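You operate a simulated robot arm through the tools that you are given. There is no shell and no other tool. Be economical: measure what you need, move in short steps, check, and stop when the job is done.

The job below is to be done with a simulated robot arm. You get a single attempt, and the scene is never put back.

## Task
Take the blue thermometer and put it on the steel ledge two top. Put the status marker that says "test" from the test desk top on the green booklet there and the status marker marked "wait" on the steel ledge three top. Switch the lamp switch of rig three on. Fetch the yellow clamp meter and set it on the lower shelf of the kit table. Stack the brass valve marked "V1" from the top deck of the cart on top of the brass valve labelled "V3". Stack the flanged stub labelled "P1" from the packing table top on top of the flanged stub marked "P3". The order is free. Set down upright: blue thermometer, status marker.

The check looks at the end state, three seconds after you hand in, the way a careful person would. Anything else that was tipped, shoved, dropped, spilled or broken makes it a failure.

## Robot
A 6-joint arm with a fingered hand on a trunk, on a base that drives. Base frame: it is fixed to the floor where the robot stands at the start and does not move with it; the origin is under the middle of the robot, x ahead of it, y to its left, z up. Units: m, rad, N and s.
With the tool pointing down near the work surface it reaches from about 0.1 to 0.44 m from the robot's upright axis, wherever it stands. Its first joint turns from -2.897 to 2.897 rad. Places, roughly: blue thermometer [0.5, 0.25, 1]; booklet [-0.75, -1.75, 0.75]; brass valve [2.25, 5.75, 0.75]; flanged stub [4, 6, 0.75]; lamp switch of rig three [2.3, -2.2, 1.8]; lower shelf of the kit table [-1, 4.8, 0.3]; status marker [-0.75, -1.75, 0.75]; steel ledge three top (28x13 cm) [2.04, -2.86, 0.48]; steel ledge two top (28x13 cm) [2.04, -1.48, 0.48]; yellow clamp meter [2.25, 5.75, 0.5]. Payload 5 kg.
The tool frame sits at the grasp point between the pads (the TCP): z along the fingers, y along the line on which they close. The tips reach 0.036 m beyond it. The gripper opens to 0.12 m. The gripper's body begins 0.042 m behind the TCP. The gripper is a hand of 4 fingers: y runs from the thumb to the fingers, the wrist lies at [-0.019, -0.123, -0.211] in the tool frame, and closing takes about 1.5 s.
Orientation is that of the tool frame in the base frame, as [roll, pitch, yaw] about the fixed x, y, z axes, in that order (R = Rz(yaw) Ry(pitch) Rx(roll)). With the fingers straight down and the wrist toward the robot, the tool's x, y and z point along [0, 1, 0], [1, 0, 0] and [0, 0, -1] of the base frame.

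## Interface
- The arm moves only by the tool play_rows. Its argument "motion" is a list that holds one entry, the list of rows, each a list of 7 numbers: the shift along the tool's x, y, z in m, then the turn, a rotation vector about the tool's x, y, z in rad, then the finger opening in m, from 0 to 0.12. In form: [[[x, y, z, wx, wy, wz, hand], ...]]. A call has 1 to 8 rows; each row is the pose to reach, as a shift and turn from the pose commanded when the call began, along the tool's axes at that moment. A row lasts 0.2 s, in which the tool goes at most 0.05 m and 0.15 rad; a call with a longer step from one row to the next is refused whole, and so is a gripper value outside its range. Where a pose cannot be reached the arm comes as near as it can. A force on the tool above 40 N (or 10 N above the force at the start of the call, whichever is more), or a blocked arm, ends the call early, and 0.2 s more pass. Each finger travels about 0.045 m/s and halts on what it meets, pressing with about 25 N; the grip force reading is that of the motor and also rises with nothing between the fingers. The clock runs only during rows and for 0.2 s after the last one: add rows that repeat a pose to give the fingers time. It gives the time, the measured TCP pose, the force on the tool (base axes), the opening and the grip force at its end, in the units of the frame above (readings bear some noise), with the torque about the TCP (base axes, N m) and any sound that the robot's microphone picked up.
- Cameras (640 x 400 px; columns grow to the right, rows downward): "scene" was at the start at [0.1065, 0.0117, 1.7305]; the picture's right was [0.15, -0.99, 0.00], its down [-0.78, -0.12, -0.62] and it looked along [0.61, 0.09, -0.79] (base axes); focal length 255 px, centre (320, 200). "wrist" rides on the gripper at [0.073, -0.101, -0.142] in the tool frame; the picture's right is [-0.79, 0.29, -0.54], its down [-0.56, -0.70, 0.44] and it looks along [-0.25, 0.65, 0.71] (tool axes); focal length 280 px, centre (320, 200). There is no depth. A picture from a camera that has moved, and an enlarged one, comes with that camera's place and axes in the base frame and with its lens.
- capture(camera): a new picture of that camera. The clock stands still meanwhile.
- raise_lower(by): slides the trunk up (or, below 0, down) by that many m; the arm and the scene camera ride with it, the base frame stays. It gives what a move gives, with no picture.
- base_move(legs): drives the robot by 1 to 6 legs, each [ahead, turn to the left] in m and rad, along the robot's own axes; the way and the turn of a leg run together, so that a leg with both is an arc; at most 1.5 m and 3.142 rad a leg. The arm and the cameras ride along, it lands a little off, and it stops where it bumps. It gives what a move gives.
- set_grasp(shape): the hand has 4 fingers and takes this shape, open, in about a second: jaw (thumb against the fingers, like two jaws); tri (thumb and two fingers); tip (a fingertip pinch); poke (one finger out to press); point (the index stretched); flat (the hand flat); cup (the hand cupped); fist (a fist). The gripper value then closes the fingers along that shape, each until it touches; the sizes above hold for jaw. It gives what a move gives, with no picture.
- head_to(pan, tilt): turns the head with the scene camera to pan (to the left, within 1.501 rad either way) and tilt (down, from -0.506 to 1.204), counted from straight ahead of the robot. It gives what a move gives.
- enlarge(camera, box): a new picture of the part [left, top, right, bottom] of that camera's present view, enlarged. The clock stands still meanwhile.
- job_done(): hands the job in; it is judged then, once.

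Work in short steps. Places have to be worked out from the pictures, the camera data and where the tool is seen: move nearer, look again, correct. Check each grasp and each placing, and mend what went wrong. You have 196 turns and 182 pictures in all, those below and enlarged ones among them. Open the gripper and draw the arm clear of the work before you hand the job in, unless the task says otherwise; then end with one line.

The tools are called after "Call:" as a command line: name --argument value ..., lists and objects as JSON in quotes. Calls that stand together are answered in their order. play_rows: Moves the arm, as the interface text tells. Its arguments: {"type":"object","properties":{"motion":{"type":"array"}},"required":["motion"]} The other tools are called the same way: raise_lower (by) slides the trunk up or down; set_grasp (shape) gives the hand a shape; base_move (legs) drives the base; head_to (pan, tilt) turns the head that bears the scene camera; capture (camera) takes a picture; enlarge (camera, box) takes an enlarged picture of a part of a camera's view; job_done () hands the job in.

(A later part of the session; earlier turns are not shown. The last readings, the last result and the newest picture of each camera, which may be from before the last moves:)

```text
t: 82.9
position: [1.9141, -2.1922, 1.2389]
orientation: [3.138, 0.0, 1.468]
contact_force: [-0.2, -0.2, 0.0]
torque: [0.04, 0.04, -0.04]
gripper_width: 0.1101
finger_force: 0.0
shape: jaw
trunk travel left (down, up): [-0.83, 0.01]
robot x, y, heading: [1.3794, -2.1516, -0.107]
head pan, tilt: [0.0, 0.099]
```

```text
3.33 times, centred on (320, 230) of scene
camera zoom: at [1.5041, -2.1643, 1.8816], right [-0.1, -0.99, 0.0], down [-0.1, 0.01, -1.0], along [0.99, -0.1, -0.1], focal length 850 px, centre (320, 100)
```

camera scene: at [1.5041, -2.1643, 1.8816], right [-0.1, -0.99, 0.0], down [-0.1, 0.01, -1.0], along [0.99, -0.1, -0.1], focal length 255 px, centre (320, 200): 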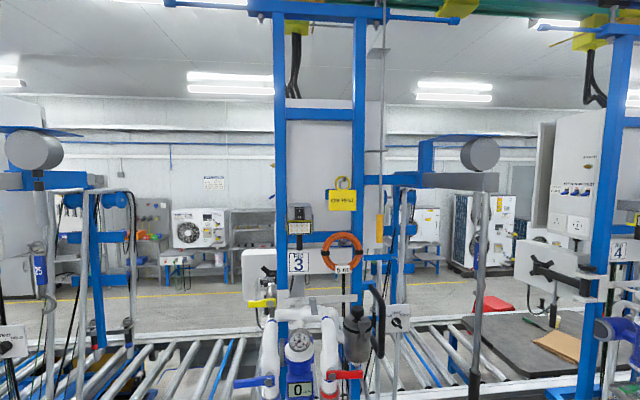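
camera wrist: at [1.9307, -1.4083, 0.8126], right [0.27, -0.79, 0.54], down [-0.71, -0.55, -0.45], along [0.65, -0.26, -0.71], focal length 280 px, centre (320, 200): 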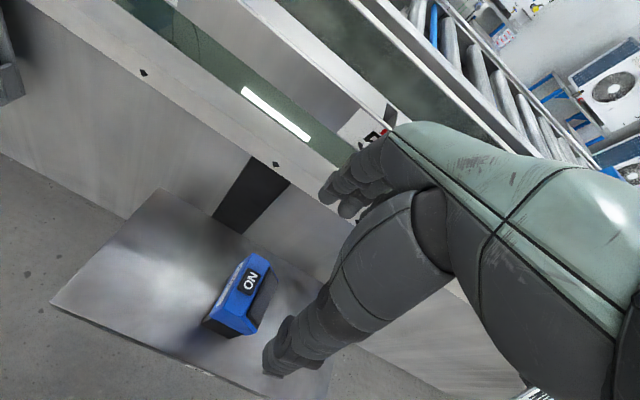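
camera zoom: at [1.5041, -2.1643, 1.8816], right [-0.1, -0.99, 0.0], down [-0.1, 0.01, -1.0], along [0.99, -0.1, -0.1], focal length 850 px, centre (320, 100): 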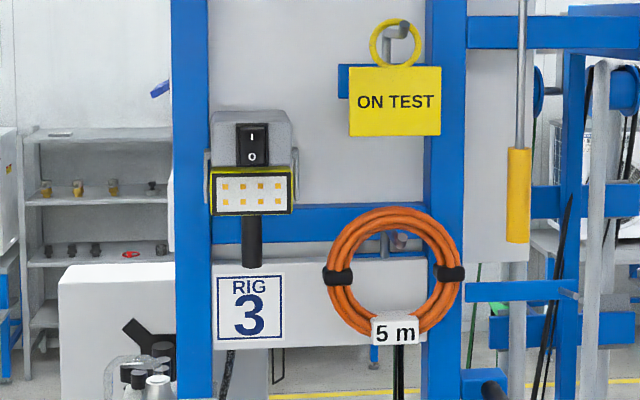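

The rocker faces −x with “I” at top; triangulated at ≈(2.334, −2.182, 1.757), “I” end about 1.77. I take the poke shape and begin turning the tool forward while rising.

Call:
set_grasp --shape "poke"

Call:
play_rows --motion '[[[0, -0.01, -0.025, -0.14, 0, 0, 0], [0, -0.02, -0.05, -0.28, 0, 0, 0], [0, -0.03, -0.075, -0.42, 0, 0, 0], [0, -0.04, -0.1, -0.56, 0, 0, 0], [0, -0.05, -0.125, -0.7, 0, 0, 0], [0, -0.05, -0.15, -0.84, 0, 0, 0], [0, -0.05, -0.175, -0.98, 0, 0, 0], [0, -0.05, -0.2, -1.12, 0, 0, 0]]]'

Call:
head_to --pan 0 --tilt 0.35

Call:
capture --camera "scene"

Call:
capture --camera "wrist"

```text
t: 83.8
position: [1.9148, -2.1933, 1.2395]
orientation: [3.138, -0.001, 1.467]
contact_force: [-0.3, -0.3, -0.2]
torque: [0.05, 0.02, -0.02]
gripper_width: 0.0002
finger_force: 0.1
shape: poke
trunk travel left (down, up): [-0.83, 0.01]
robot x, y, heading: [1.3771, -2.1485, -0.101]
head pan, tilt: [0.0, 0.099]
```

```text
t: 85.6
position: [1.9251, -2.1917, 1.3786]
orientation: [2.013, 0.0, 1.471]
contact_force: [0.8, 0.2, -0.9]
torque: [0.0, -0.03, 0.01]
gripper_width: 0.0
finger_force: 24.9
shape: jaw
out of reach, approached as far as the arm can: row 2, 3, 4, 5, 6, 7, 8
trunk travel left (down, up): [-0.83, 0.01]
robot x, y, heading: [1.3787, -2.154, -0.101]
head pan, tilt: [0.0, 0.099]
```

```text
t: 86.3
position: [1.926, -2.1927, 1.378]
orientation: [2.016, 0.0, 1.468]
contact_force: [0.1, -0.4, 0.4]
torque: [0.0, 0.02, -0.01]
gripper_width: 0.0001
finger_force: 24.9
shape: jaw
trunk travel left (down, up): [-0.83, 0.01]
robot x, y, heading: [1.3795, -2.1541, -0.102]
head pan, tilt: [0.0, 0.351]
```

```text
150 pictures are left
camera scene: at [1.5052, -2.1643, 1.8583], right [-0.1, -0.99, 0.0], down [-0.34, 0.04, -0.94], along [0.93, -0.1, -0.34], focal length 255 px, centre (320, 200)
```

scene: 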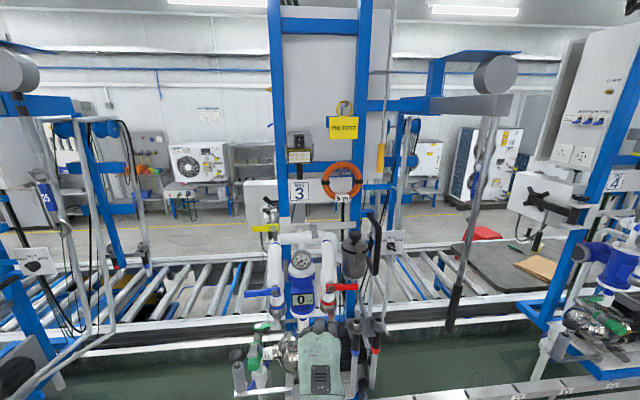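

```text
149 pictures are left
camera wrist: at [1.763, -2.1024, 1.3482], right [-0.44, -0.75, 0.49], down [0.04, -0.57, -0.82], along [0.9, -0.35, 0.28], focal length 280 px, centre (320, 200)
```

wrist: 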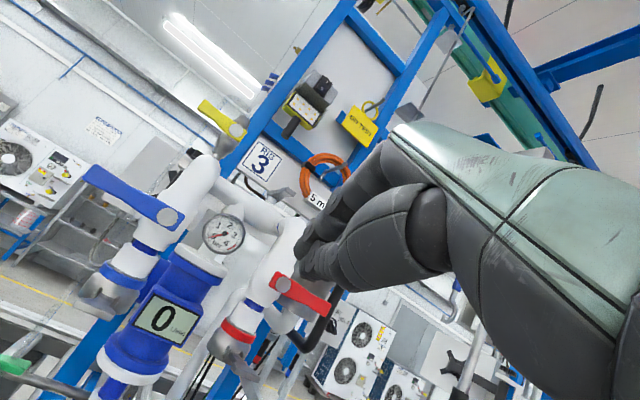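

The zero hand value reverted it to a closed jaw; I re-set poke and use an open value. Continue turning the tool to horizontal and probe how high it can get.

Call:
set_grasp --shape "poke"

Call:
play_rows --motion '[[[0, 0, 0, -0.14, 0, 0, 0.12], [0, 0, 0, -0.28, 0, 0, 0.12], [0, 0, 0, -0.42, 0, 0, 0.12], [0, 0.02, 0, -0.45, 0, 0, 0.12], [0, 0.05, 0, -0.45, 0, 0, 0.12], [0, 0.1, 0, -0.45, 0, 0, 0.12], [0, 0.15, 0, -0.45, 0, 0, 0.12], [0, 0.2, 0, -0.45, 0, 0, 0.12]]]'

Call:
capture --camera "wrist"

Call:
capture --camera "scene"

```text
t: 87.2
position: [1.9254, -2.1917, 1.3764]
orientation: [2.017, 0.0, 1.468]
contact_force: [-0.1, 0.3, -0.4]
torque: [0.0, 0.03, 0.02]
gripper_width: 0.0
finger_force: 0.0
shape: poke
trunk travel left (down, up): [-0.83, 0.01]
robot x, y, heading: [1.3843, -2.1536, -0.104]
head pan, tilt: [0.0, 0.351]
```

```text
t: 89.0
position: [2.0186, -2.2001, 1.5561]
orientation: [1.57, 0.003, 1.468]
contact_force: [0.0, -0.2, -0.8]
torque: [-0.01, -0.02, -0.02]
gripper_width: 0.0
finger_force: 0.1
shape: poke
out of reach, approached as far as the arm can: row 6
trunk travel left (down, up): [-0.83, 0.01]
robot x, y, heading: [1.3803, -2.1554, -0.103]
head pan, tilt: [0.0, 0.351]
```

```text
148 pictures are left
camera wrist: at [1.8853, -2.1136, 1.4566], right [-0.62, -0.73, 0.29], down [0.38, -0.6, -0.7], along [0.68, -0.32, 0.65], focal length 280 px, centre (320, 200)
```

wrist: 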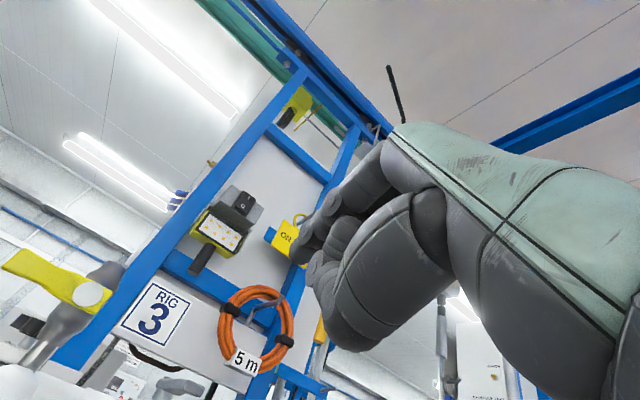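

```text
147 pictures are left
camera scene: at [1.5074, -2.164, 1.858], right [-0.1, -0.99, 0.0], down [-0.34, 0.04, -0.94], along [0.93, -0.1, -0.34], focal length 255 px, centre (320, 200)
```

scene: 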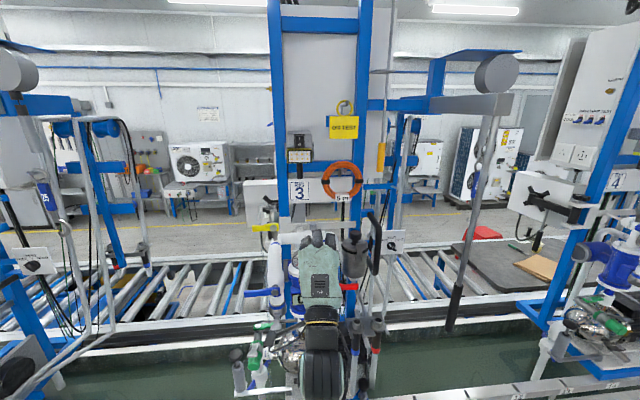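

Poke shape holds, tool horizontal at z 1.556. Let me see the finger closely.

Call:
enlarge --camera "wrist" --box '[200, 100, 440, 340]'

Call:
play_rows --motion '[[[0, 0.04, 0, 0, 0, 0, 0.12], [0, 0.08, 0, 0, 0, 0, 0.12], [0, 0.12, 0, 0, 0, 0, 0.12], [0, 0.16, 0, 0, 0, 0, 0.12], [0, 0.2, 0, 0, 0, 0, 0.12], [0, 0.2, 0, 0, 0, 0, 0.12]]]'

Call:
capture --camera "scene"

Call:
capture --camera "wrist"

```text
1.67 times, centred on (320, 220) of wrist
camera zoom: at [1.8853, -2.1136, 1.4566], right [-0.62, -0.73, 0.29], down [0.38, -0.6, -0.7], along [0.68, -0.32, 0.65], focal length 467 px, centre (320, 167)
```

zoom: 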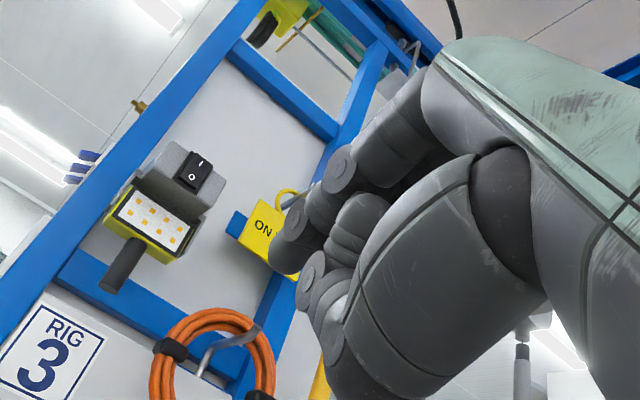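

```text
t: 90.5
position: [2.0141, -2.2036, 1.7582]
orientation: [1.569, 0.0, 1.469]
contact_force: [0.0, 0.5, -0.6]
torque: [0.02, -0.01, -0.02]
gripper_width: 0.0
finger_force: 0.0
shape: poke
trunk travel left (down, up): [-0.83, 0.01]
robot x, y, heading: [1.3835, -2.1515, -0.104]
head pan, tilt: [0.0, 0.351]
```

```text
145 pictures are left
camera scene: at [1.5043, -2.1641, 1.8583], right [-0.1, -0.99, 0.0], down [-0.34, 0.04, -0.94], along [0.93, -0.1, -0.34], focal length 255 px, centre (320, 200)
```

scene: 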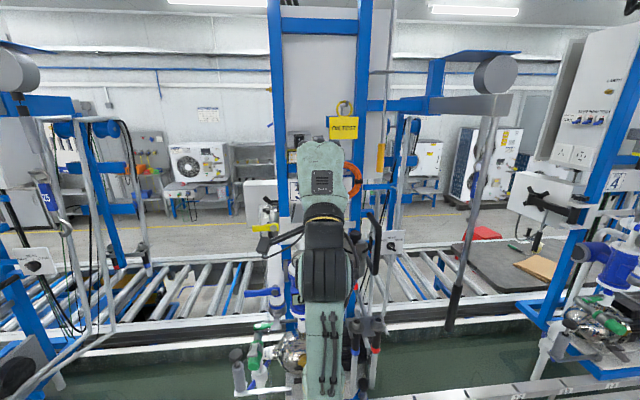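

```text
144 pictures are left
camera wrist: at [1.8813, -2.1167, 1.6575], right [-0.62, -0.73, 0.29], down [0.39, -0.6, -0.7], along [0.68, -0.32, 0.65], focal length 280 px, centre (320, 200)
```

wrist: 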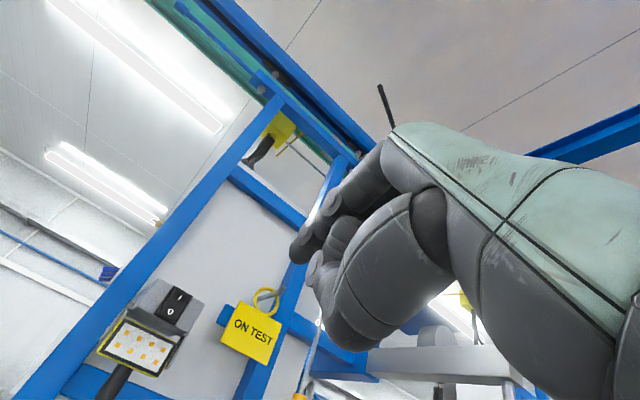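

Rocker re-solves to (2.334, −2.182, 1.769 at “I”). The arm is already stretched, so I drive 0.18 forward and re-measure.

Call:
base_move --legs '[[0.18, 0]]'

Call:
capture --camera "wrist"

```text
t: 92.1
position: [2.1981, -2.2247, 1.7568]
orientation: [1.568, 0.0, 1.467]
contact_force: [-0.6, 0.4, 0.1]
torque: [-0.03, -0.01, 0.03]
gripper_width: 0.0001
finger_force: 0.1
shape: poke
trunk travel left (down, up): [-0.83, 0.01]
robot x, y, heading: [1.5641, -2.1688, -0.101]
head pan, tilt: [0.0, 0.351]
```

```text
143 pictures are left
camera wrist: at [2.0645, -2.1367, 1.6577], right [-0.62, -0.73, 0.29], down [0.39, -0.6, -0.7], along [0.68, -0.32, 0.66], focal length 280 px, centre (320, 200)
```

wrist: 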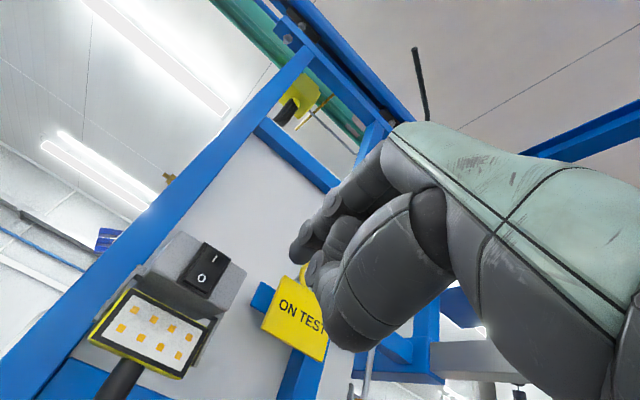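

Consistent: target relative to the tool ≈(0.057, 0.011, 0.131). Shift left 0.0535 and forward 0.03, then check the alignment.

Call:
play_rows --motion '[[[0.025, -0.002, 0, 0, 0, 0, 0.12], [0.0535, -0.004, 0.01, 0, 0, 0, 0.12], [0.0535, -0.004, 0.03, 0, 0, 0, 0.12], [0.0535, -0.004, 0.03, 0, 0, 0, 0.12]]]'

Call:
capture --camera "wrist"

Call:
enlarge --camera "wrist" --box '[200, 140, 380, 320]'

```text
t: 93.1
position: [2.2342, -2.1734, 1.7563]
orientation: [1.567, 0.0, 1.466]
contact_force: [-0.2, -0.5, 0.0]
torque: [0.02, -0.02, -0.01]
gripper_width: 0.0001
finger_force: 0.1
shape: poke
trunk travel left (down, up): [-0.83, 0.01]
robot x, y, heading: [1.5701, -2.1722, -0.106]
head pan, tilt: [0.0, 0.351]
```

```text
142 pictures are left
camera wrist: at [2.102, -2.086, 1.6555], right [-0.62, -0.73, 0.29], down [0.38, -0.6, -0.7], along [0.68, -0.33, 0.66], focal length 280 px, centre (320, 200)
```

wrist: 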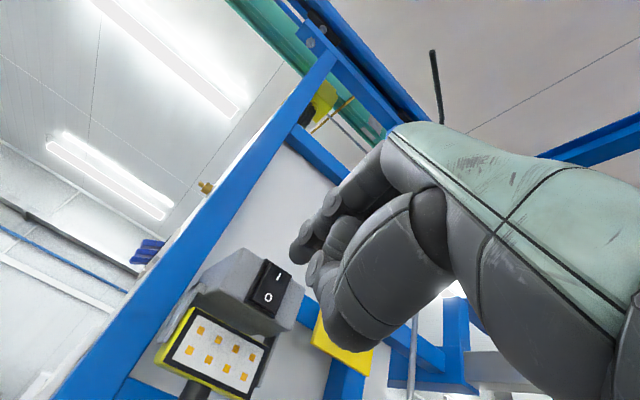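

```text
2.22 times, centred on (290, 230) of wrist
camera zoom: at [2.102, -2.086, 1.6555], right [-0.62, -0.73, 0.29], down [0.38, -0.6, -0.7], along [0.68, -0.33, 0.66], focal length 623 px, centre (387, 133)
```

zoom: 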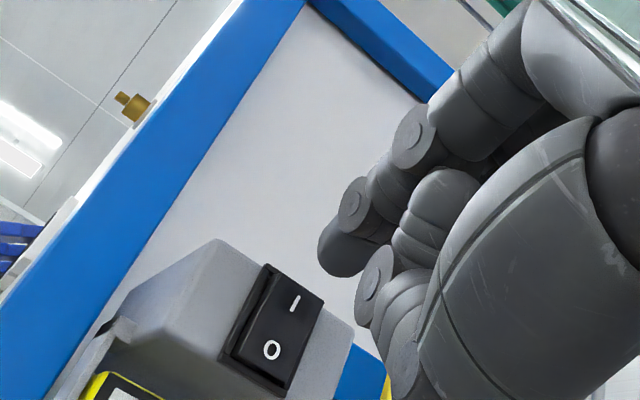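

The index tip seems ~0.041 short of the rocker and aligned. Advance 0.03 and look.

Call:
play_rows --motion '[[[0, -0.002, 0.015, 0, 0, 0, 0.12], [0, -0.002, 0.028, 0, 0, 0, 0.12], [0, -0.002, 0.028, 0, 0, 0, 0.12]]]'

Call:
enlarge --camera "wrist" --box '[200, 140, 380, 320]'

```text
t: 93.9
position: [2.2611, -2.1749, 1.755]
orientation: [1.568, 0.0, 1.468]
contact_force: [-0.1, -1.1, 0.2]
torque: [0.0, 0.0, 0.0]
gripper_width: 0.0
finger_force: 0.1
shape: poke
trunk travel left (down, up): [-0.83, 0.01]
robot x, y, heading: [1.5679, -2.1749, -0.1]
head pan, tilt: [0.0, 0.351]
```

```text
2.22 times, centred on (290, 230) of wrist
camera zoom: at [2.1295, -2.0876, 1.6531], right [-0.62, -0.73, 0.29], down [0.38, -0.6, -0.7], along [0.68, -0.32, 0.66], focal length 623 px, centre (387, 133)
```

zoom: 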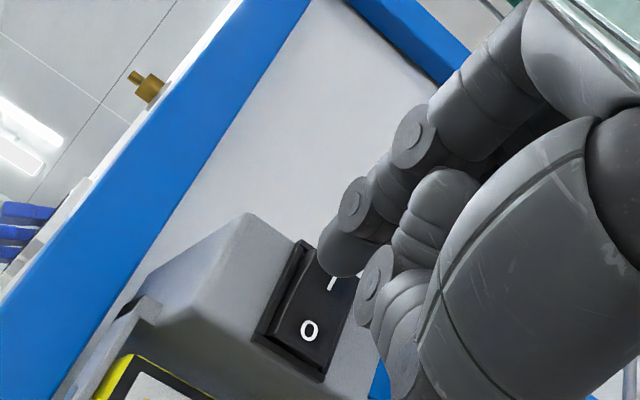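

Aligned on the “I” half. Advance slowly to press.

Call:
play_rows --motion '[[[0, 0, 0.004, 0, 0, 0, 0.12], [0, 0, 0.008, 0, 0, 0, 0.12], [0, 0, 0.012, 0, 0, 0, 0.12], [0, 0, 0.012, 0, 0, 0, 0.12]]]'

Call:
enlarge --camera "wrist" --box '[200, 140, 380, 320]'

```text
t: 94.9
position: [2.276, -2.1784, 1.7524]
orientation: [1.567, 0.0, 1.465]
contact_force: [-0.4, 1.1, 0.4]
torque: [0.0, -0.06, -0.03]
gripper_width: 0.0002
finger_force: 0.0
shape: poke
trunk travel left (down, up): [-0.83, 0.01]
robot x, y, heading: [1.5629, -2.1733, -0.103]
head pan, tilt: [0.0, 0.351]
```

```text
2.22 times, centred on (290, 230) of wrist
camera zoom: at [2.1427, -2.0908, 1.6518], right [-0.62, -0.73, 0.29], down [0.38, -0.6, -0.7], along [0.68, -0.32, 0.66], focal length 623 px, centre (387, 133)
```

zoom: 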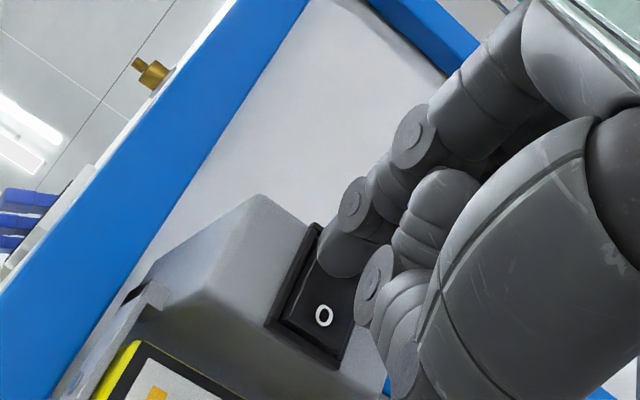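

Call:
play_rows --motion '[[[0, 0, 0.003, 0, 0, 0, 0.12], [0, 0, 0.006, 0, 0, 0, 0.12], [0, 0, 0.006, 0, 0, 0, 0.12]]]'

Call:
enlarge --camera "wrist" --box '[200, 140, 380, 320]'

```text
t: 95.7
position: [2.2804, -2.178, 1.7532]
orientation: [1.568, 0.0, 1.465]
contact_force: [-0.4, -0.1, -1.1]
torque: [-0.04, -0.01, 0.0]
gripper_width: 0.0
finger_force: 0.1
shape: poke
trunk travel left (down, up): [-0.83, 0.01]
robot x, y, heading: [1.5664, -2.169, -0.101]
head pan, tilt: [0.0, 0.351]
```

```text
2.22 times, centred on (290, 230) of wrist
camera zoom: at [2.1481, -2.0915, 1.6519], right [-0.62, -0.73, 0.29], down [0.38, -0.6, -0.7], along [0.68, -0.32, 0.66], focal length 623 px, centre (387, 133)
```

zoom: 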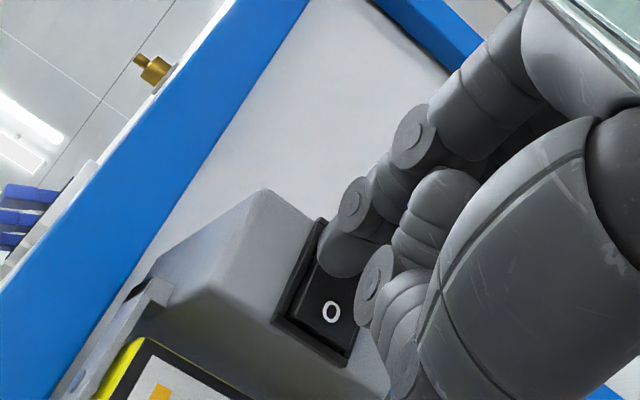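

Call:
play_rows --motion '[[[0, 0, 0.003, 0, 0, 0, 0.12], [0, -0.001, 0.006, 0, 0, 0, 0.12], [0, -0.001, 0.006, 0, 0, 0, 0.12]]]'

Call:
play_rows --motion '[[[0, 0, 0.003, 0, 0, 0, 0.12], [0, -0.001, 0.006, 0, 0, 0, 0.12], [0, -0.001, 0.006, 0, 0, 0, 0.12]]]'

Call:
enlarge --camera "wrist" --box '[200, 140, 380, 320]'

```text
t: 96.5
position: [2.2862, -2.1795, 1.7505]
orientation: [1.568, 0.0, 1.465]
contact_force: [-1.4, 0.1, 0.1]
torque: [-0.02, 0.02, -0.01]
gripper_width: 0.0001
finger_force: 0.1
shape: poke
trunk travel left (down, up): [-0.83, 0.01]
robot x, y, heading: [1.5664, -2.1722, -0.104]
head pan, tilt: [0.0, 0.351]
```

```text
t: 97.3
position: [2.2876, -2.1806, 1.7515]
orientation: [1.563, 0.0, 1.467]
contact_force: [-11.6, 1.7, -2.4]
torque: [-0.03, -0.02, 0.17]
gripper_width: 0.0001
finger_force: 0.1
shape: poke
trunk travel left (down, up): [-0.83, 0.01]
robot x, y, heading: [1.5645, -2.1706, -0.099]
head pan, tilt: [0.0, 0.351]
```

```text
2.22 times, centred on (290, 230) of wrist
camera zoom: at [2.1557, -2.0926, 1.6506], right [-0.62, -0.73, 0.28], down [0.39, -0.6, -0.7], along [0.68, -0.32, 0.66], focal length 623 px, centre (387, 133)
```

zoom: 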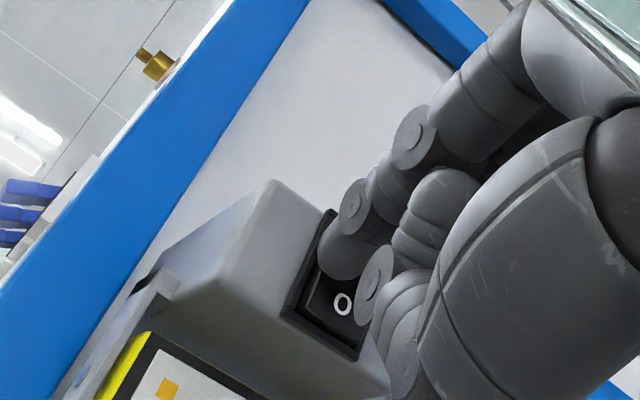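

Contact 11.6 N, the “0” side looks raised. Press 3 mm more, then back off and look at the lamp.

Call:
play_rows --motion '[[[0, 0, 0.003, 0, 0, 0, 0.12], [0, 0, 0.003, 0, 0, 0, 0.12]]]'

Call:
play_rows --motion '[[[0, 0, -0.02, 0, 0, 0, 0.12], [0, 0, -0.06, 0, 0, 0, 0.12], [-0.02, 0, -0.09, 0, 0, 0, 0.12], [-0.02, 0, -0.09, 0, 0, 0, 0.12]]]'

Call:
enlarge --camera "wrist" --box '[120, 160, 320, 360]'

```text
t: 97.9
position: [2.2885, -2.1797, 1.7528]
orientation: [1.563, 0.0, 1.468]
contact_force: [-16.6, 1.7, -3.0]
torque: [-0.02, 0.04, 0.17]
gripper_width: 0.0
finger_force: 0.1
shape: poke
trunk travel left (down, up): [-0.83, 0.01]
robot x, y, heading: [1.5662, -2.1695, -0.106]
head pan, tilt: [0.0, 0.351]
heard: click
```

```text
t: 98.9
position: [2.2082, -2.1893, 1.7489]
orientation: [1.572, 0.0, 1.469]
contact_force: [0.2, 0.7, 0.6]
torque: [0.0, 0.0, 0.01]
gripper_width: 0.0
finger_force: 0.0
shape: poke
trunk travel left (down, up): [-0.83, 0.01]
robot x, y, heading: [1.5695, -2.168, -0.104]
head pan, tilt: [0.0, 0.351]
```

```text
2.00 times, centred on (220, 260) of wrist
camera zoom: at [2.074, -2.1021, 1.648], right [-0.62, -0.73, 0.29], down [0.38, -0.6, -0.7], along [0.68, -0.32, 0.65], focal length 561 px, centre (520, 80)
```

zoom: 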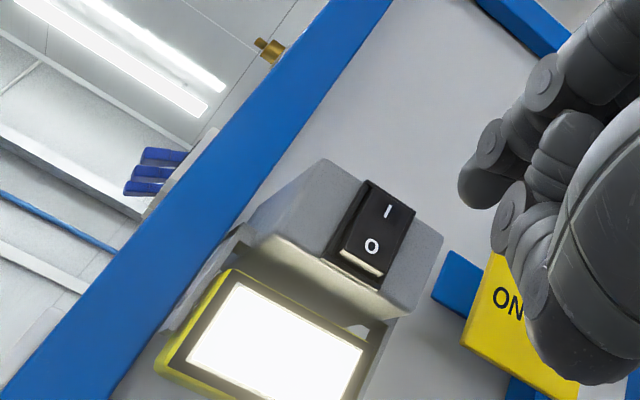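

Click heard and the lamp is lit. Back the base off and bring the arm down to a tool-down pose.

Call:
base_move --legs '[[-0.3, 0]]'

Call:
play_rows --motion '[[[0, -0.04, -0.01, 0, 0, 0, 0.12], [0, -0.08, -0.03, 0, 0, 0, 0.12], [0, -0.12, -0.05, 0, 0, 0, 0.12], [0, -0.16, -0.07, 0.1, 0, 0, 0.12], [0, -0.2, -0.09, 0.2, 0, 0, 0.12], [0, -0.24, -0.1, 0.34, 0, 0, 0.12], [0, -0.28, -0.1, 0.48, 0, 0, 0.12], [0, -0.32, -0.1, 0.62, 0, 0, 0.12]]]'

Call:
play_rows --motion '[[[0, 0, 0.02, 0.14, 0, 0, 0.12], [0, 0, 0.04, 0.28, 0, 0, 0.12], [0, 0, 0.06, 0.42, 0, 0, 0.12], [0, 0, 0.08, 0.56, 0, 0, 0.12], [0, 0, 0.1, 0.7, 0, 0, 0.12], [0, 0, 0.12, 0.84, 0, 0, 0.12], [0, 0, 0.12, 0.95, 0, 0, 0.12], [0, 0, 0.12, 0.95, 0, 0, 0.12]]]'

Call:
set_grasp --shape "jaw"

Call:
head_to --pan -1.5 --tilt 0.5

Call:
capture --camera "scene"

```text
t: 101.0
position: [1.9126, -2.159, 1.7482]
orientation: [1.569, 0.0, 1.465]
contact_force: [0.3, 0.7, -0.2]
torque: [-0.02, 0.01, 0.0]
gripper_width: 0.0001
finger_force: 0.1
shape: poke
trunk travel left (down, up): [-0.83, 0.01]
robot x, y, heading: [1.2708, -2.1373, -0.11]
head pan, tilt: [0.0, 0.351]
```

```text
t: 102.8
position: [1.8611, -2.1424, 1.4021]
orientation: [2.189, 0.0, 1.467]
contact_force: [-0.2, 0.1, 0.1]
torque: [0.0, 0.02, 0.0]
gripper_width: 0.0
finger_force: 0.1
shape: poke
out of reach, approached as far as the arm can: row 4, 5, 6, 7, 8
trunk travel left (down, up): [-0.83, 0.01]
robot x, y, heading: [1.2714, -2.1382, -0.103]
head pan, tilt: [0.0, 0.351]
```

```text
t: 104.6
position: [1.9592, -2.1576, 1.334]
orientation: [3.139, -0.001, 1.466]
contact_force: [-0.6, -0.4, 0.1]
torque: [-0.01, 0.01, -0.03]
gripper_width: 0.0
finger_force: 0.0
shape: poke
trunk travel left (down, up): [-0.83, 0.01]
robot x, y, heading: [1.2693, -2.14, -0.104]
head pan, tilt: [0.0, 0.351]
```

```text
t: 105.5
position: [1.9602, -2.1561, 1.3338]
orientation: [3.139, 0.0, 1.465]
contact_force: [0.1, 1.0, 0.0]
torque: [-0.01, -0.02, 0.0]
gripper_width: 0.1199
finger_force: 0.2
shape: jaw
trunk travel left (down, up): [-0.83, 0.01]
robot x, y, heading: [1.268, -2.1408, -0.101]
head pan, tilt: [0.0, 0.351]
```

```text
t: 107.1
position: [1.9593, -2.1568, 1.3334]
orientation: [3.139, 0.0, 1.467]
contact_force: [-0.4, 0.1, -0.3]
torque: [0.02, -0.02, 0.02]
gripper_width: 0.1199
finger_force: 0.1
shape: jaw
trunk travel left (down, up): [-0.83, 0.01]
robot x, y, heading: [1.2759, -2.1416, -0.111]
head pan, tilt: [-1.499, 0.499]
```

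```text
135 pictures are left
camera scene: at [1.3006, -2.234, 1.8446], right [-1.0, 0.03, 0.0], down [0.02, 0.48, -0.88], along [-0.03, -0.88, -0.48], focal length 255 px, centre (320, 200)
```

scene: 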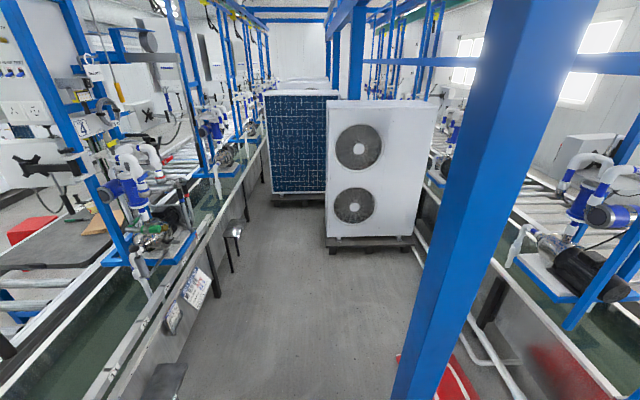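

Next the test desk. Retract the arm a bit, turn about to the left and drive west toward about (0.25, −1.85).

Call:
play_rows --motion '[[[0, -0.05, 0, 0, 0, 0, 0.12], [0, -0.1, 0.01, 0, 0, 0, 0.12], [0, -0.15, 0.04, 0, 0, 0, 0.12], [0, -0.18, 0.08, 0, 0, 0, 0.12], [0, -0.18, 0.1, 0, 0, 0, 0.12]]]'

Call:
base_move --legs '[[0, 2.97], [1.0, 0], [0, 0.25]]'

Call:
head_to --pan 0 --tilt 0.6

Call:
capture --camera "scene"

```text
refused: row 2 steps farther than a row can; nothing moved
```

```text
t: 121.9
position: [-0.3647, -1.7055, 1.333]
orientation: [3.138, -0.001, -1.709]
contact_force: [-0.3, 0.4, -0.5]
torque: [0.02, 0.0, 0.02]
gripper_width: 0.1198
finger_force: 0.1
shape: jaw
trunk travel left (down, up): [-0.83, 0.01]
robot x, y, heading: [0.3257, -1.7437, 3.001]
head pan, tilt: [-1.499, 0.499]
```

```text
t: 123.5
position: [-0.364, -1.706, 1.3335]
orientation: [3.137, 0.001, -1.71]
contact_force: [-0.1, 0.4, -0.8]
torque: [-0.02, -0.02, 0.01]
gripper_width: 0.12
finger_force: 0.1
shape: jaw
trunk travel left (down, up): [-0.83, 0.01]
robot x, y, heading: [0.321, -1.743, 3.006]
head pan, tilt: [0.0, 0.6]
```

```text
134 pictures are left
camera scene: at [0.2075, -1.7282, 1.8355], right [0.14, 0.99, 0.0], down [0.56, -0.08, -0.83], along [-0.82, 0.11, -0.56], focal length 255 px, centre (320, 200)
```

scene: 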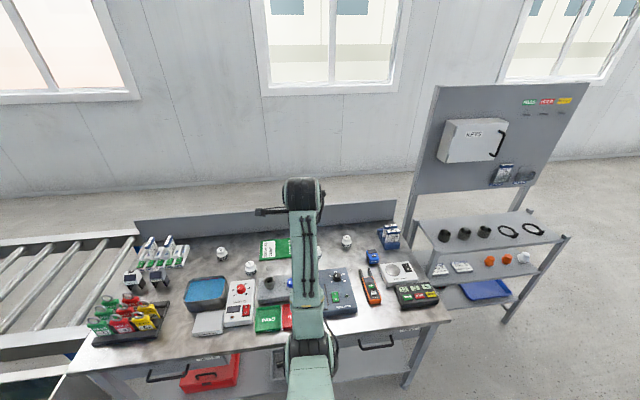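

The desk is in view. Enlarge both halves to read the labels.

Call:
enlarge --camera "scene" --box '[80, 220, 300, 350]'

Call:
enlarge --camera "scene" --box '[240, 220, 450, 350]'

```text
2.91 times, centred on (190, 285) of scene
camera zoom: at [0.2075, -1.7282, 1.8355], right [0.14, 0.99, 0.0], down [0.56, -0.08, -0.83], along [-0.82, 0.11, -0.56], focal length 742 px, centre (698, -47)
```

zoom: 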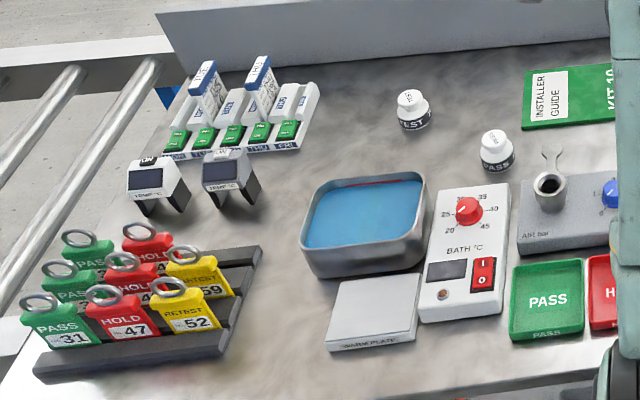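

```text
3.05 times, centred on (345, 285) of scene
camera zoom: at [0.2075, -1.7282, 1.8355], right [0.14, 0.99, 0.0], down [0.56, -0.08, -0.83], along [-0.82, 0.11, -0.56], focal length 778 px, centre (244, -59)
```

zoom: 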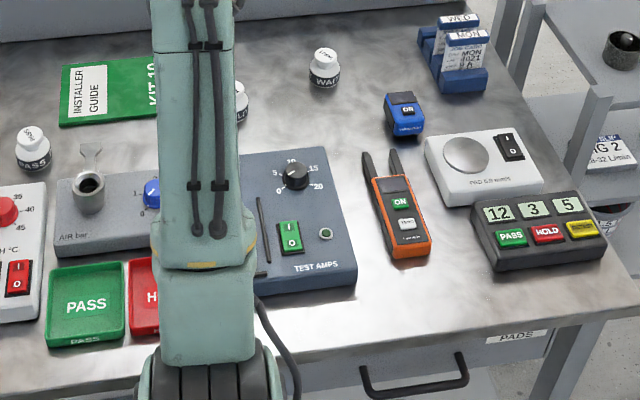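

White markers with labels; zoom each closely.

Call:
enlarge --camera "scene" --box '[200, 235, 260, 285]'

Call:
enlarge --camera "scene" --box '[310, 225, 370, 275]'

```text
8.00 times, centred on (230, 260) of scene
camera zoom: at [0.2075, -1.7282, 1.8355], right [0.14, 0.99, 0.0], down [0.56, -0.08, -0.83], along [-0.82, 0.11, -0.56], focal length 2041 px, centre (1040, -280)
```

zoom: 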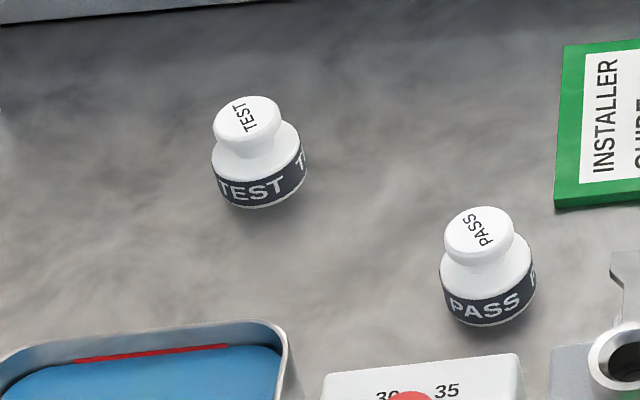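

```text
8.00 times, centred on (340, 250) of scene
camera zoom: at [0.2075, -1.7282, 1.8355], right [0.14, 0.99, 0.0], down [0.56, -0.08, -0.83], along [-0.82, 0.11, -0.56], focal length 2041 px, centre (160, -200)
```

zoom: 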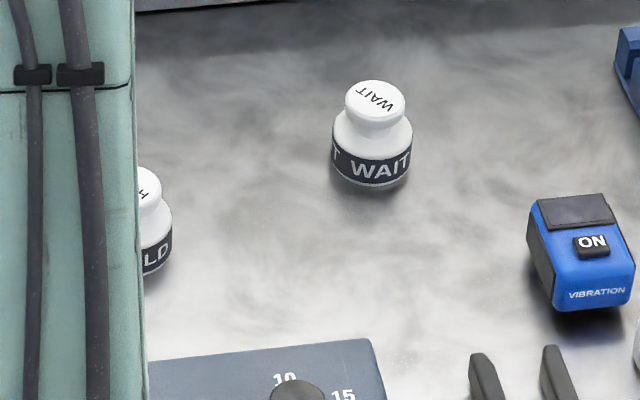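

TEST ≈(−0.81,−2.12), WAIT ≈(−0.82,−1.44), booklet ≈(−0.86,−1.81), desk z≈0.79, desk front x≈−0.38. I move nearer, to about (0.05,−1.97) facing −x.

Call:
base_move --legs '[[0, 0.75], [0.34, 0], [0, -0.62]]'

Call:
head_to --pan 0 --tilt 0.85

Call:
capture --camera "scene"

Call:
capture --camera "wrist"

```text
t: 130.2
position: [-0.6412, -2.0009, 1.3344]
orientation: [3.136, 0.0, -1.568]
contact_force: [-0.3, -0.3, -0.9]
torque: [0.01, 0.0, 0.04]
gripper_width: 0.1197
finger_force: 0.0
shape: jaw
trunk travel left (down, up): [-0.83, 0.01]
robot x, y, heading: [0.0411, -1.9432, -3.135]
head pan, tilt: [0.0, 0.6]
```

```text
t: 130.9
position: [-0.6421, -2.0002, 1.3344]
orientation: [3.137, 0.0, -1.568]
contact_force: [0.9, 0.4, 0.2]
torque: [0.01, 0.0, -0.01]
gripper_width: 0.1198
finger_force: 0.1
shape: jaw
trunk travel left (down, up): [-0.83, 0.01]
robot x, y, heading: [0.0457, -1.9408, -3.136]
head pan, tilt: [0.0, 0.85]
```

```text
129 pictures are left
camera scene: at [-0.0627, -1.9425, 1.8146], right [0.0, 1.0, 0.0], down [0.75, 0.0, -0.66], along [-0.66, 0.0, -0.75], focal length 255 px, centre (320, 200)
```

scene: 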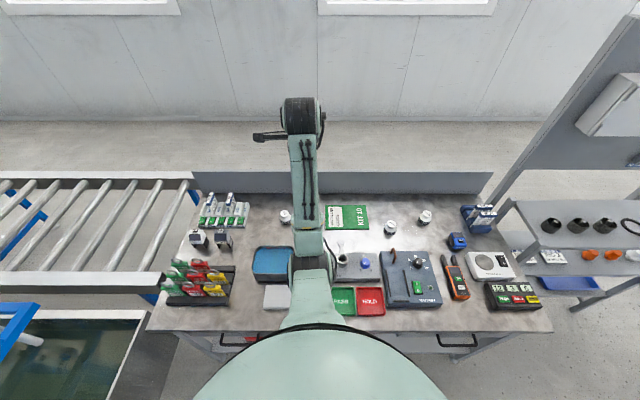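

```text
128 pictures are left
camera wrist: at [-0.5389, -2.0727, 1.477], right [-0.29, 0.79, 0.54], down [0.7, 0.56, -0.45], along [-0.66, 0.25, -0.71], focal length 280 px, centre (320, 200)
```

wrist: 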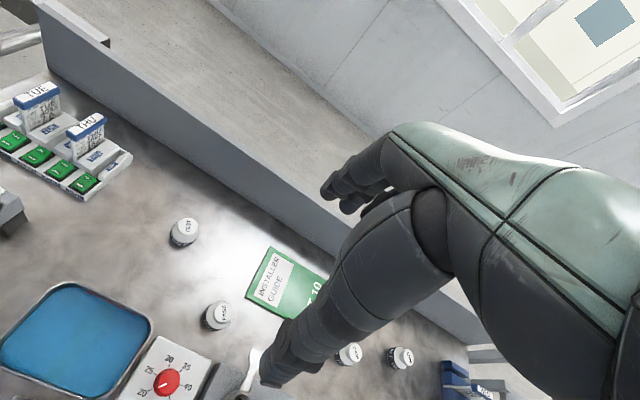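

TEST re-solves to (−0.817,−2.109), WAIT (−0.825,−1.418), booklet centre (−0.852,−1.81), desk z≈0.79. Lower the trunk and test the reach toward TEST.

Call:
raise_lower --by -0.25

Call:
play_rows --motion '[[[0.03, 0.035, 0, 0, 0, 0, 0.12], [0.06, 0.07, 0, 0, 0, 0, 0.12], [0.09, 0.105, 0, 0, 0, 0, 0.12], [0.109, 0.14, 0, 0, 0, 0, 0.12], [0.109, 0.176, 0, 0, 0, 0, 0.12], [0.109, 0.176, 0, 0, 0, 0, 0.12]]]'

Call:
capture --camera "wrist"

```text
t: 133.5
position: [-0.6406, -2.0017, 1.084]
orientation: [3.137, -0.002, -1.568]
contact_force: [-0.6, -0.1, 0.8]
torque: [0.01, 0.02, 0.01]
gripper_width: 0.12
finger_force: 0.0
shape: jaw
trunk travel left (down, up): [-0.58, 0.26]
robot x, y, heading: [0.042, -1.9416, -3.141]
head pan, tilt: [0.0, 0.85]
```

```text
t: 134.9
position: [-0.8192, -2.1097, 1.0839]
orientation: [3.136, 0.0, -1.568]
contact_force: [0.6, -0.2, -0.9]
torque: [0.0, 0.02, 0.03]
gripper_width: 0.1199
finger_force: 0.1
shape: jaw
trunk travel left (down, up): [-0.58, 0.26]
robot x, y, heading: [0.0409, -1.9431, -3.139]
head pan, tilt: [0.0, 0.85]
```

```text
127 pictures are left
camera wrist: at [-0.7156, -2.1817, 1.2265], right [-0.29, 0.79, 0.54], down [0.7, 0.56, -0.45], along [-0.66, 0.25, -0.71], focal length 280 px, centre (320, 200)
```

wrist: 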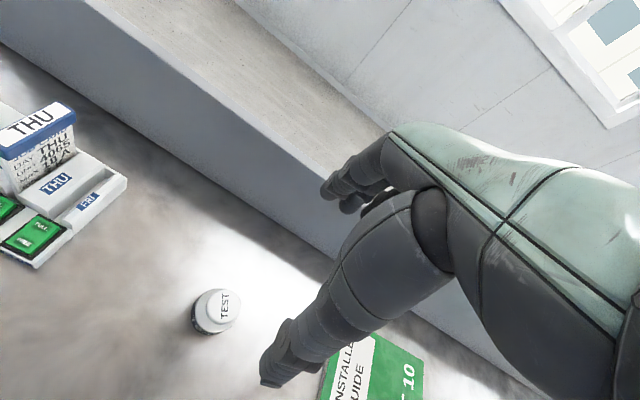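

Reach works and TEST is right under the TCP. Lower the trunk 0.2.

Call:
raise_lower --by -0.2

Call:
capture --camera "wrist"

```text
t: 137.1
position: [-0.8182, -2.108, 0.8847]
orientation: [3.137, 0.001, -1.569]
contact_force: [-0.5, -0.4, 0.7]
torque: [-0.01, 0.0, -0.04]
gripper_width: 0.1199
finger_force: 0.1
shape: jaw
trunk travel left (down, up): [-0.38, 0.46]
robot x, y, heading: [0.045, -1.9425, -3.133]
head pan, tilt: [0.0, 0.85]
```

```text
126 pictures are left
camera wrist: at [-0.7158, -2.1811, 1.0264], right [-0.29, 0.79, 0.54], down [0.7, 0.56, -0.45], along [-0.66, 0.25, -0.71], focal length 280 px, centre (320, 200)
```

wrist: 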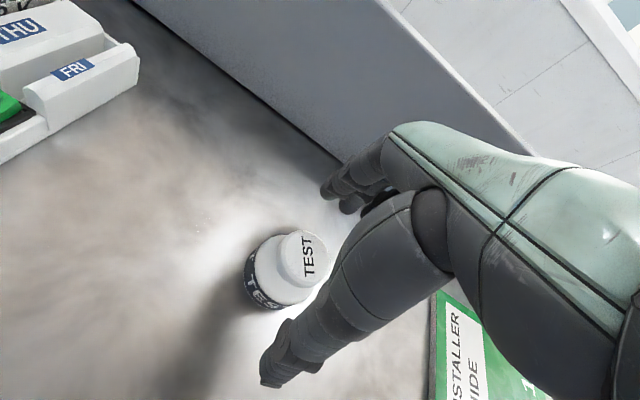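

Slight y offset (~8 mm); correct it while descending to z≈0.838, then close.

Call:
play_rows --motion '[[[0.008, 0, 0.01, 0, 0, 0, 0.12], [0.008, 0, 0.03, 0, 0, 0, 0.12], [0.008, 0, 0.046, 0, 0, 0, 0.12], [0.008, 0, 0.046, 0, 0, 0, 0.12]]]'

Call:
play_rows --motion '[[[0, 0, 0, 0, 0, 0, 0.09], [0, 0, 0, 0, 0, 0, 0.07], [0, 0, 0, 0, 0, 0, 0.05], [0, 0, 0, 0, 0, 0, 0.04], [0, 0, 0, 0, 0, 0, 0.04], [0, 0, 0, 0, 0, 0, 0.04], [0, 0, 0, 0, 0, 0, 0.04]]]'

Call:
capture --camera "wrist"

```text
t: 138.1
position: [-0.82, -2.1165, 0.8365]
orientation: [3.137, -0.001, -1.566]
contact_force: [0.6, -0.9, 4.7]
torque: [0.05, 0.32, 0.0]
gripper_width: 0.1199
finger_force: 0.0
shape: jaw
trunk travel left (down, up): [-0.38, 0.46]
robot x, y, heading: [0.0434, -1.9441, -3.137]
head pan, tilt: [0.0, 0.85]
```

```text
t: 139.7
position: [-0.8196, -2.1154, 0.8379]
orientation: [3.134, 0.0, -1.566]
contact_force: [0.4, -0.3, 13.6]
torque: [-0.08, -0.11, -0.02]
gripper_width: 0.0515
finger_force: 24.6
shape: jaw
trunk travel left (down, up): [-0.38, 0.46]
robot x, y, heading: [0.043, -1.9453, -3.135]
head pan, tilt: [0.0, 0.85]
```

```text
125 pictures are left
camera wrist: at [-0.7151, -2.188, 0.98], right [-0.29, 0.79, 0.54], down [0.7, 0.56, -0.45], along [-0.66, 0.25, -0.71], focal length 280 px, centre (320, 200)
```

wrist: 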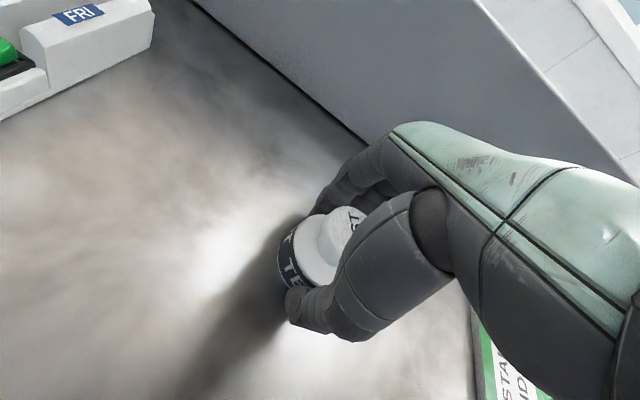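

Gripped (tips just touching the desk). Lift and carry it over the booklet.

Call:
play_rows --motion '[[[0, 0, -0.02, 0, 0, 0, 0.04], [0, 0, -0.06, 0, 0, 0, 0.04], [0, 0, -0.1, 0, 0, 0, 0.04], [-0.05, 0.005, -0.1, 0, 0, 0, 0.04], [-0.1, 0.01, -0.1, 0, 0, 0, 0.04], [-0.15, 0.015, -0.1, 0, 0, 0, 0.04], [-0.199, 0.02, -0.1, 0, 0, 0, 0.04], [-0.248, 0.022, -0.1, 0, 0, 0, 0.04]]]'

Call:
play_rows --motion '[[[-0.03, 0.001, 0, 0, 0, 0, 0.04], [-0.06, 0.001, 0, 0, 0, 0, 0.04], [-0.06, 0.001, 0, 0, 0, 0, 0.04]]]'

Call:
capture --camera "wrist"

Call:
capture --camera "scene"

```text
refused: row 4 steps farther than a row can; nothing moved
```

```text
t: 140.5
position: [-0.816, -2.0552, 0.8379]
orientation: [3.137, 0.0, -1.567]
contact_force: [-0.8, -3.0, 8.1]
torque: [-0.21, 0.36, 0.03]
gripper_width: 0.0508
finger_force: 25.3
shape: jaw
trunk travel left (down, up): [-0.38, 0.46]
robot x, y, heading: [0.0461, -1.9419, -3.141]
head pan, tilt: [0.0, 0.85]
```

```text
124 pictures are left
camera wrist: at [-0.7137, -2.1273, 0.9803], right [-0.29, 0.79, 0.54], down [0.7, 0.56, -0.45], along [-0.66, 0.25, -0.71], focal length 280 px, centre (320, 200)
```

wrist: 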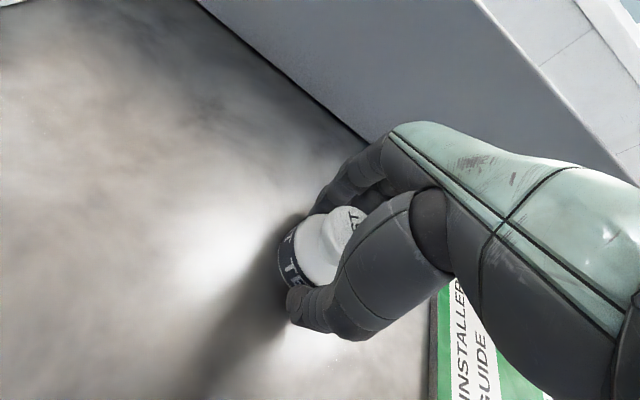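

```text
123 pictures are left
camera scene: at [-0.0612, -1.9429, 1.3647], right [0.0, 1.0, 0.0], down [0.75, 0.0, -0.66], along [-0.66, 0.0, -0.75], focal length 255 px, centre (320, 200)
```

scene: 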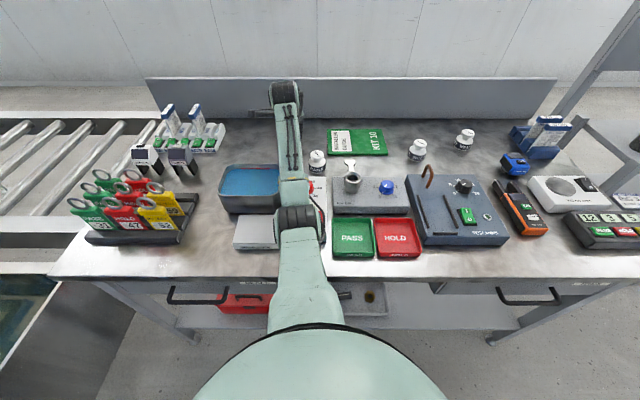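

The first call was refused over a step length and the marker only slid 6 cm on the bare desk; harmless. Lift now.

Call:
play_rows --motion '[[[0, 0, -0.02, 0, 0, 0, 0.04], [0, 0, -0.06, 0, 0, 0, 0.04], [0, 0, -0.1, 0, 0, 0, 0.04], [-0.04, 0.004, -0.1, 0, 0, 0, 0.04], [-0.08, 0.008, -0.1, 0, 0, 0, 0.04], [-0.12, 0.012, -0.1, 0, 0, 0, 0.04], [-0.16, 0.016, -0.1, 0, 0, 0, 0.04], [-0.2, 0.02, -0.1, 0, 0, 0, 0.04]]]'

Call:
capture --camera "wrist"

```text
t: 142.3
position: [-0.8414, -1.8553, 0.9347]
orientation: [3.14, -0.002, -1.566]
contact_force: [0.1, 0.5, -0.5]
torque: [-0.04, -0.02, 0.04]
gripper_width: 0.0505
finger_force: 25.2
shape: jaw
trunk travel left (down, up): [-0.38, 0.46]
robot x, y, heading: [0.0416, -1.9425, -3.136]
head pan, tilt: [0.0, 0.85]
```

```text
122 pictures are left
camera wrist: at [-0.7393, -1.9274, 1.0783], right [-0.29, 0.79, 0.54], down [0.7, 0.56, -0.44], along [-0.66, 0.25, -0.71], focal length 280 px, centre (320, 200)
```

wrist: 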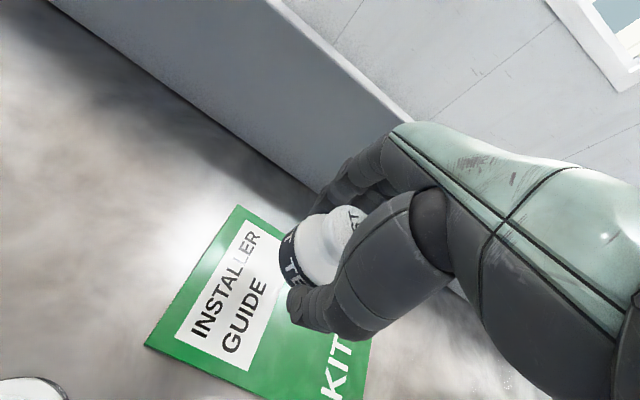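

Booklet spans x −0.92…−0.77, y −1.92…−1.70. Centre over it and descend 0.078, then finely.

Call:
play_rows --motion '[[[-0.045, 0, 0, 0, 0, 0, 0.04], [-0.045, 0, 0.03, 0, 0, 0, 0.04], [-0.045, 0, 0.06, 0, 0, 0, 0.04], [-0.045, 0, 0.076, 0, 0, 0, 0.04], [-0.045, 0, 0.076, 0, 0, 0, 0.04]]]'

Call:
play_rows --motion '[[[0, 0, 0.003, 0, 0, 0, 0.04], [0, 0, 0.005, 0, 0, 0, 0.04], [0, 0, 0.005, 0, 0, 0, 0.04]]]'

Call:
capture --camera "wrist"

```text
t: 143.5
position: [-0.8424, -1.8122, 0.8587]
orientation: [3.139, 0.0, -1.567]
contact_force: [-0.3, 0.1, -1.0]
torque: [0.0, 0.01, -0.01]
gripper_width: 0.0504
finger_force: 24.7
shape: jaw
trunk travel left (down, up): [-0.38, 0.46]
robot x, y, heading: [0.0441, -1.9453, -3.141]
head pan, tilt: [0.0, 0.85]
```

```text
t: 144.3
position: [-0.8416, -1.8116, 0.8548]
orientation: [3.138, -0.002, -1.567]
contact_force: [0.5, -0.4, -1.0]
torque: [0.0, -0.02, 0.0]
gripper_width: 0.0508
finger_force: 25.4
shape: jaw
trunk travel left (down, up): [-0.38, 0.46]
robot x, y, heading: [0.0476, -1.9457, -3.134]
head pan, tilt: [0.0, 0.85]
```

```text
121 pictures are left
camera wrist: at [-0.7384, -1.8845, 0.9985], right [-0.29, 0.79, 0.54], down [0.7, 0.56, -0.45], along [-0.66, 0.25, -0.71], focal length 280 px, centre (320, 200)
```

wrist: 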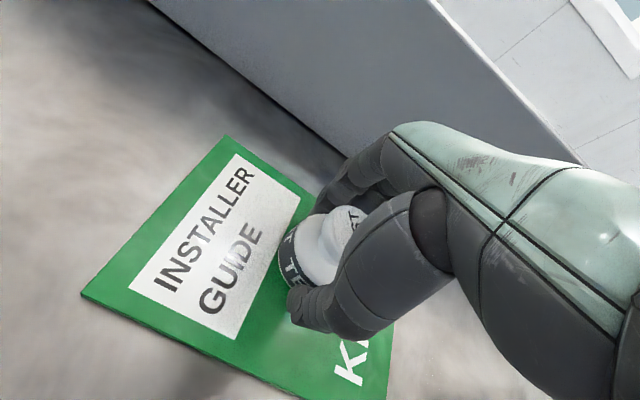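

Call:
play_rows --motion '[[[0, 0, 0.003, 0, 0, 0, 0.04], [0, 0, 0.004, 0, 0, 0, 0.04], [0, 0, 0.004, 0, 0, 0, 0.04]]]'

Call:
play_rows --motion '[[[0, 0, 0.002, 0, 0, 0, 0.04], [0, 0, 0.003, 0, 0, 0, 0.04], [0, 0, 0.003, 0, 0, 0, 0.04]]]'

```text
t: 145.1
position: [-0.8418, -1.8121, 0.851]
orientation: [3.138, -0.001, -1.568]
contact_force: [-1.1, 0.1, -0.8]
torque: [-0.02, 0.0, -0.02]
gripper_width: 0.0505
finger_force: 25.3
shape: jaw
trunk travel left (down, up): [-0.38, 0.46]
robot x, y, heading: [0.0423, -1.9434, -3.139]
head pan, tilt: [0.0, 0.85]
```

```text
t: 145.9
position: [-0.8418, -1.8129, 0.8484]
orientation: [3.138, 0.001, -1.567]
contact_force: [-0.6, 0.1, -1.0]
torque: [-0.03, 0.01, 0.02]
gripper_width: 0.0506
finger_force: 25.0
shape: jaw
trunk travel left (down, up): [-0.38, 0.46]
robot x, y, heading: [0.0431, -1.9437, -3.138]
head pan, tilt: [0.0, 0.85]
```

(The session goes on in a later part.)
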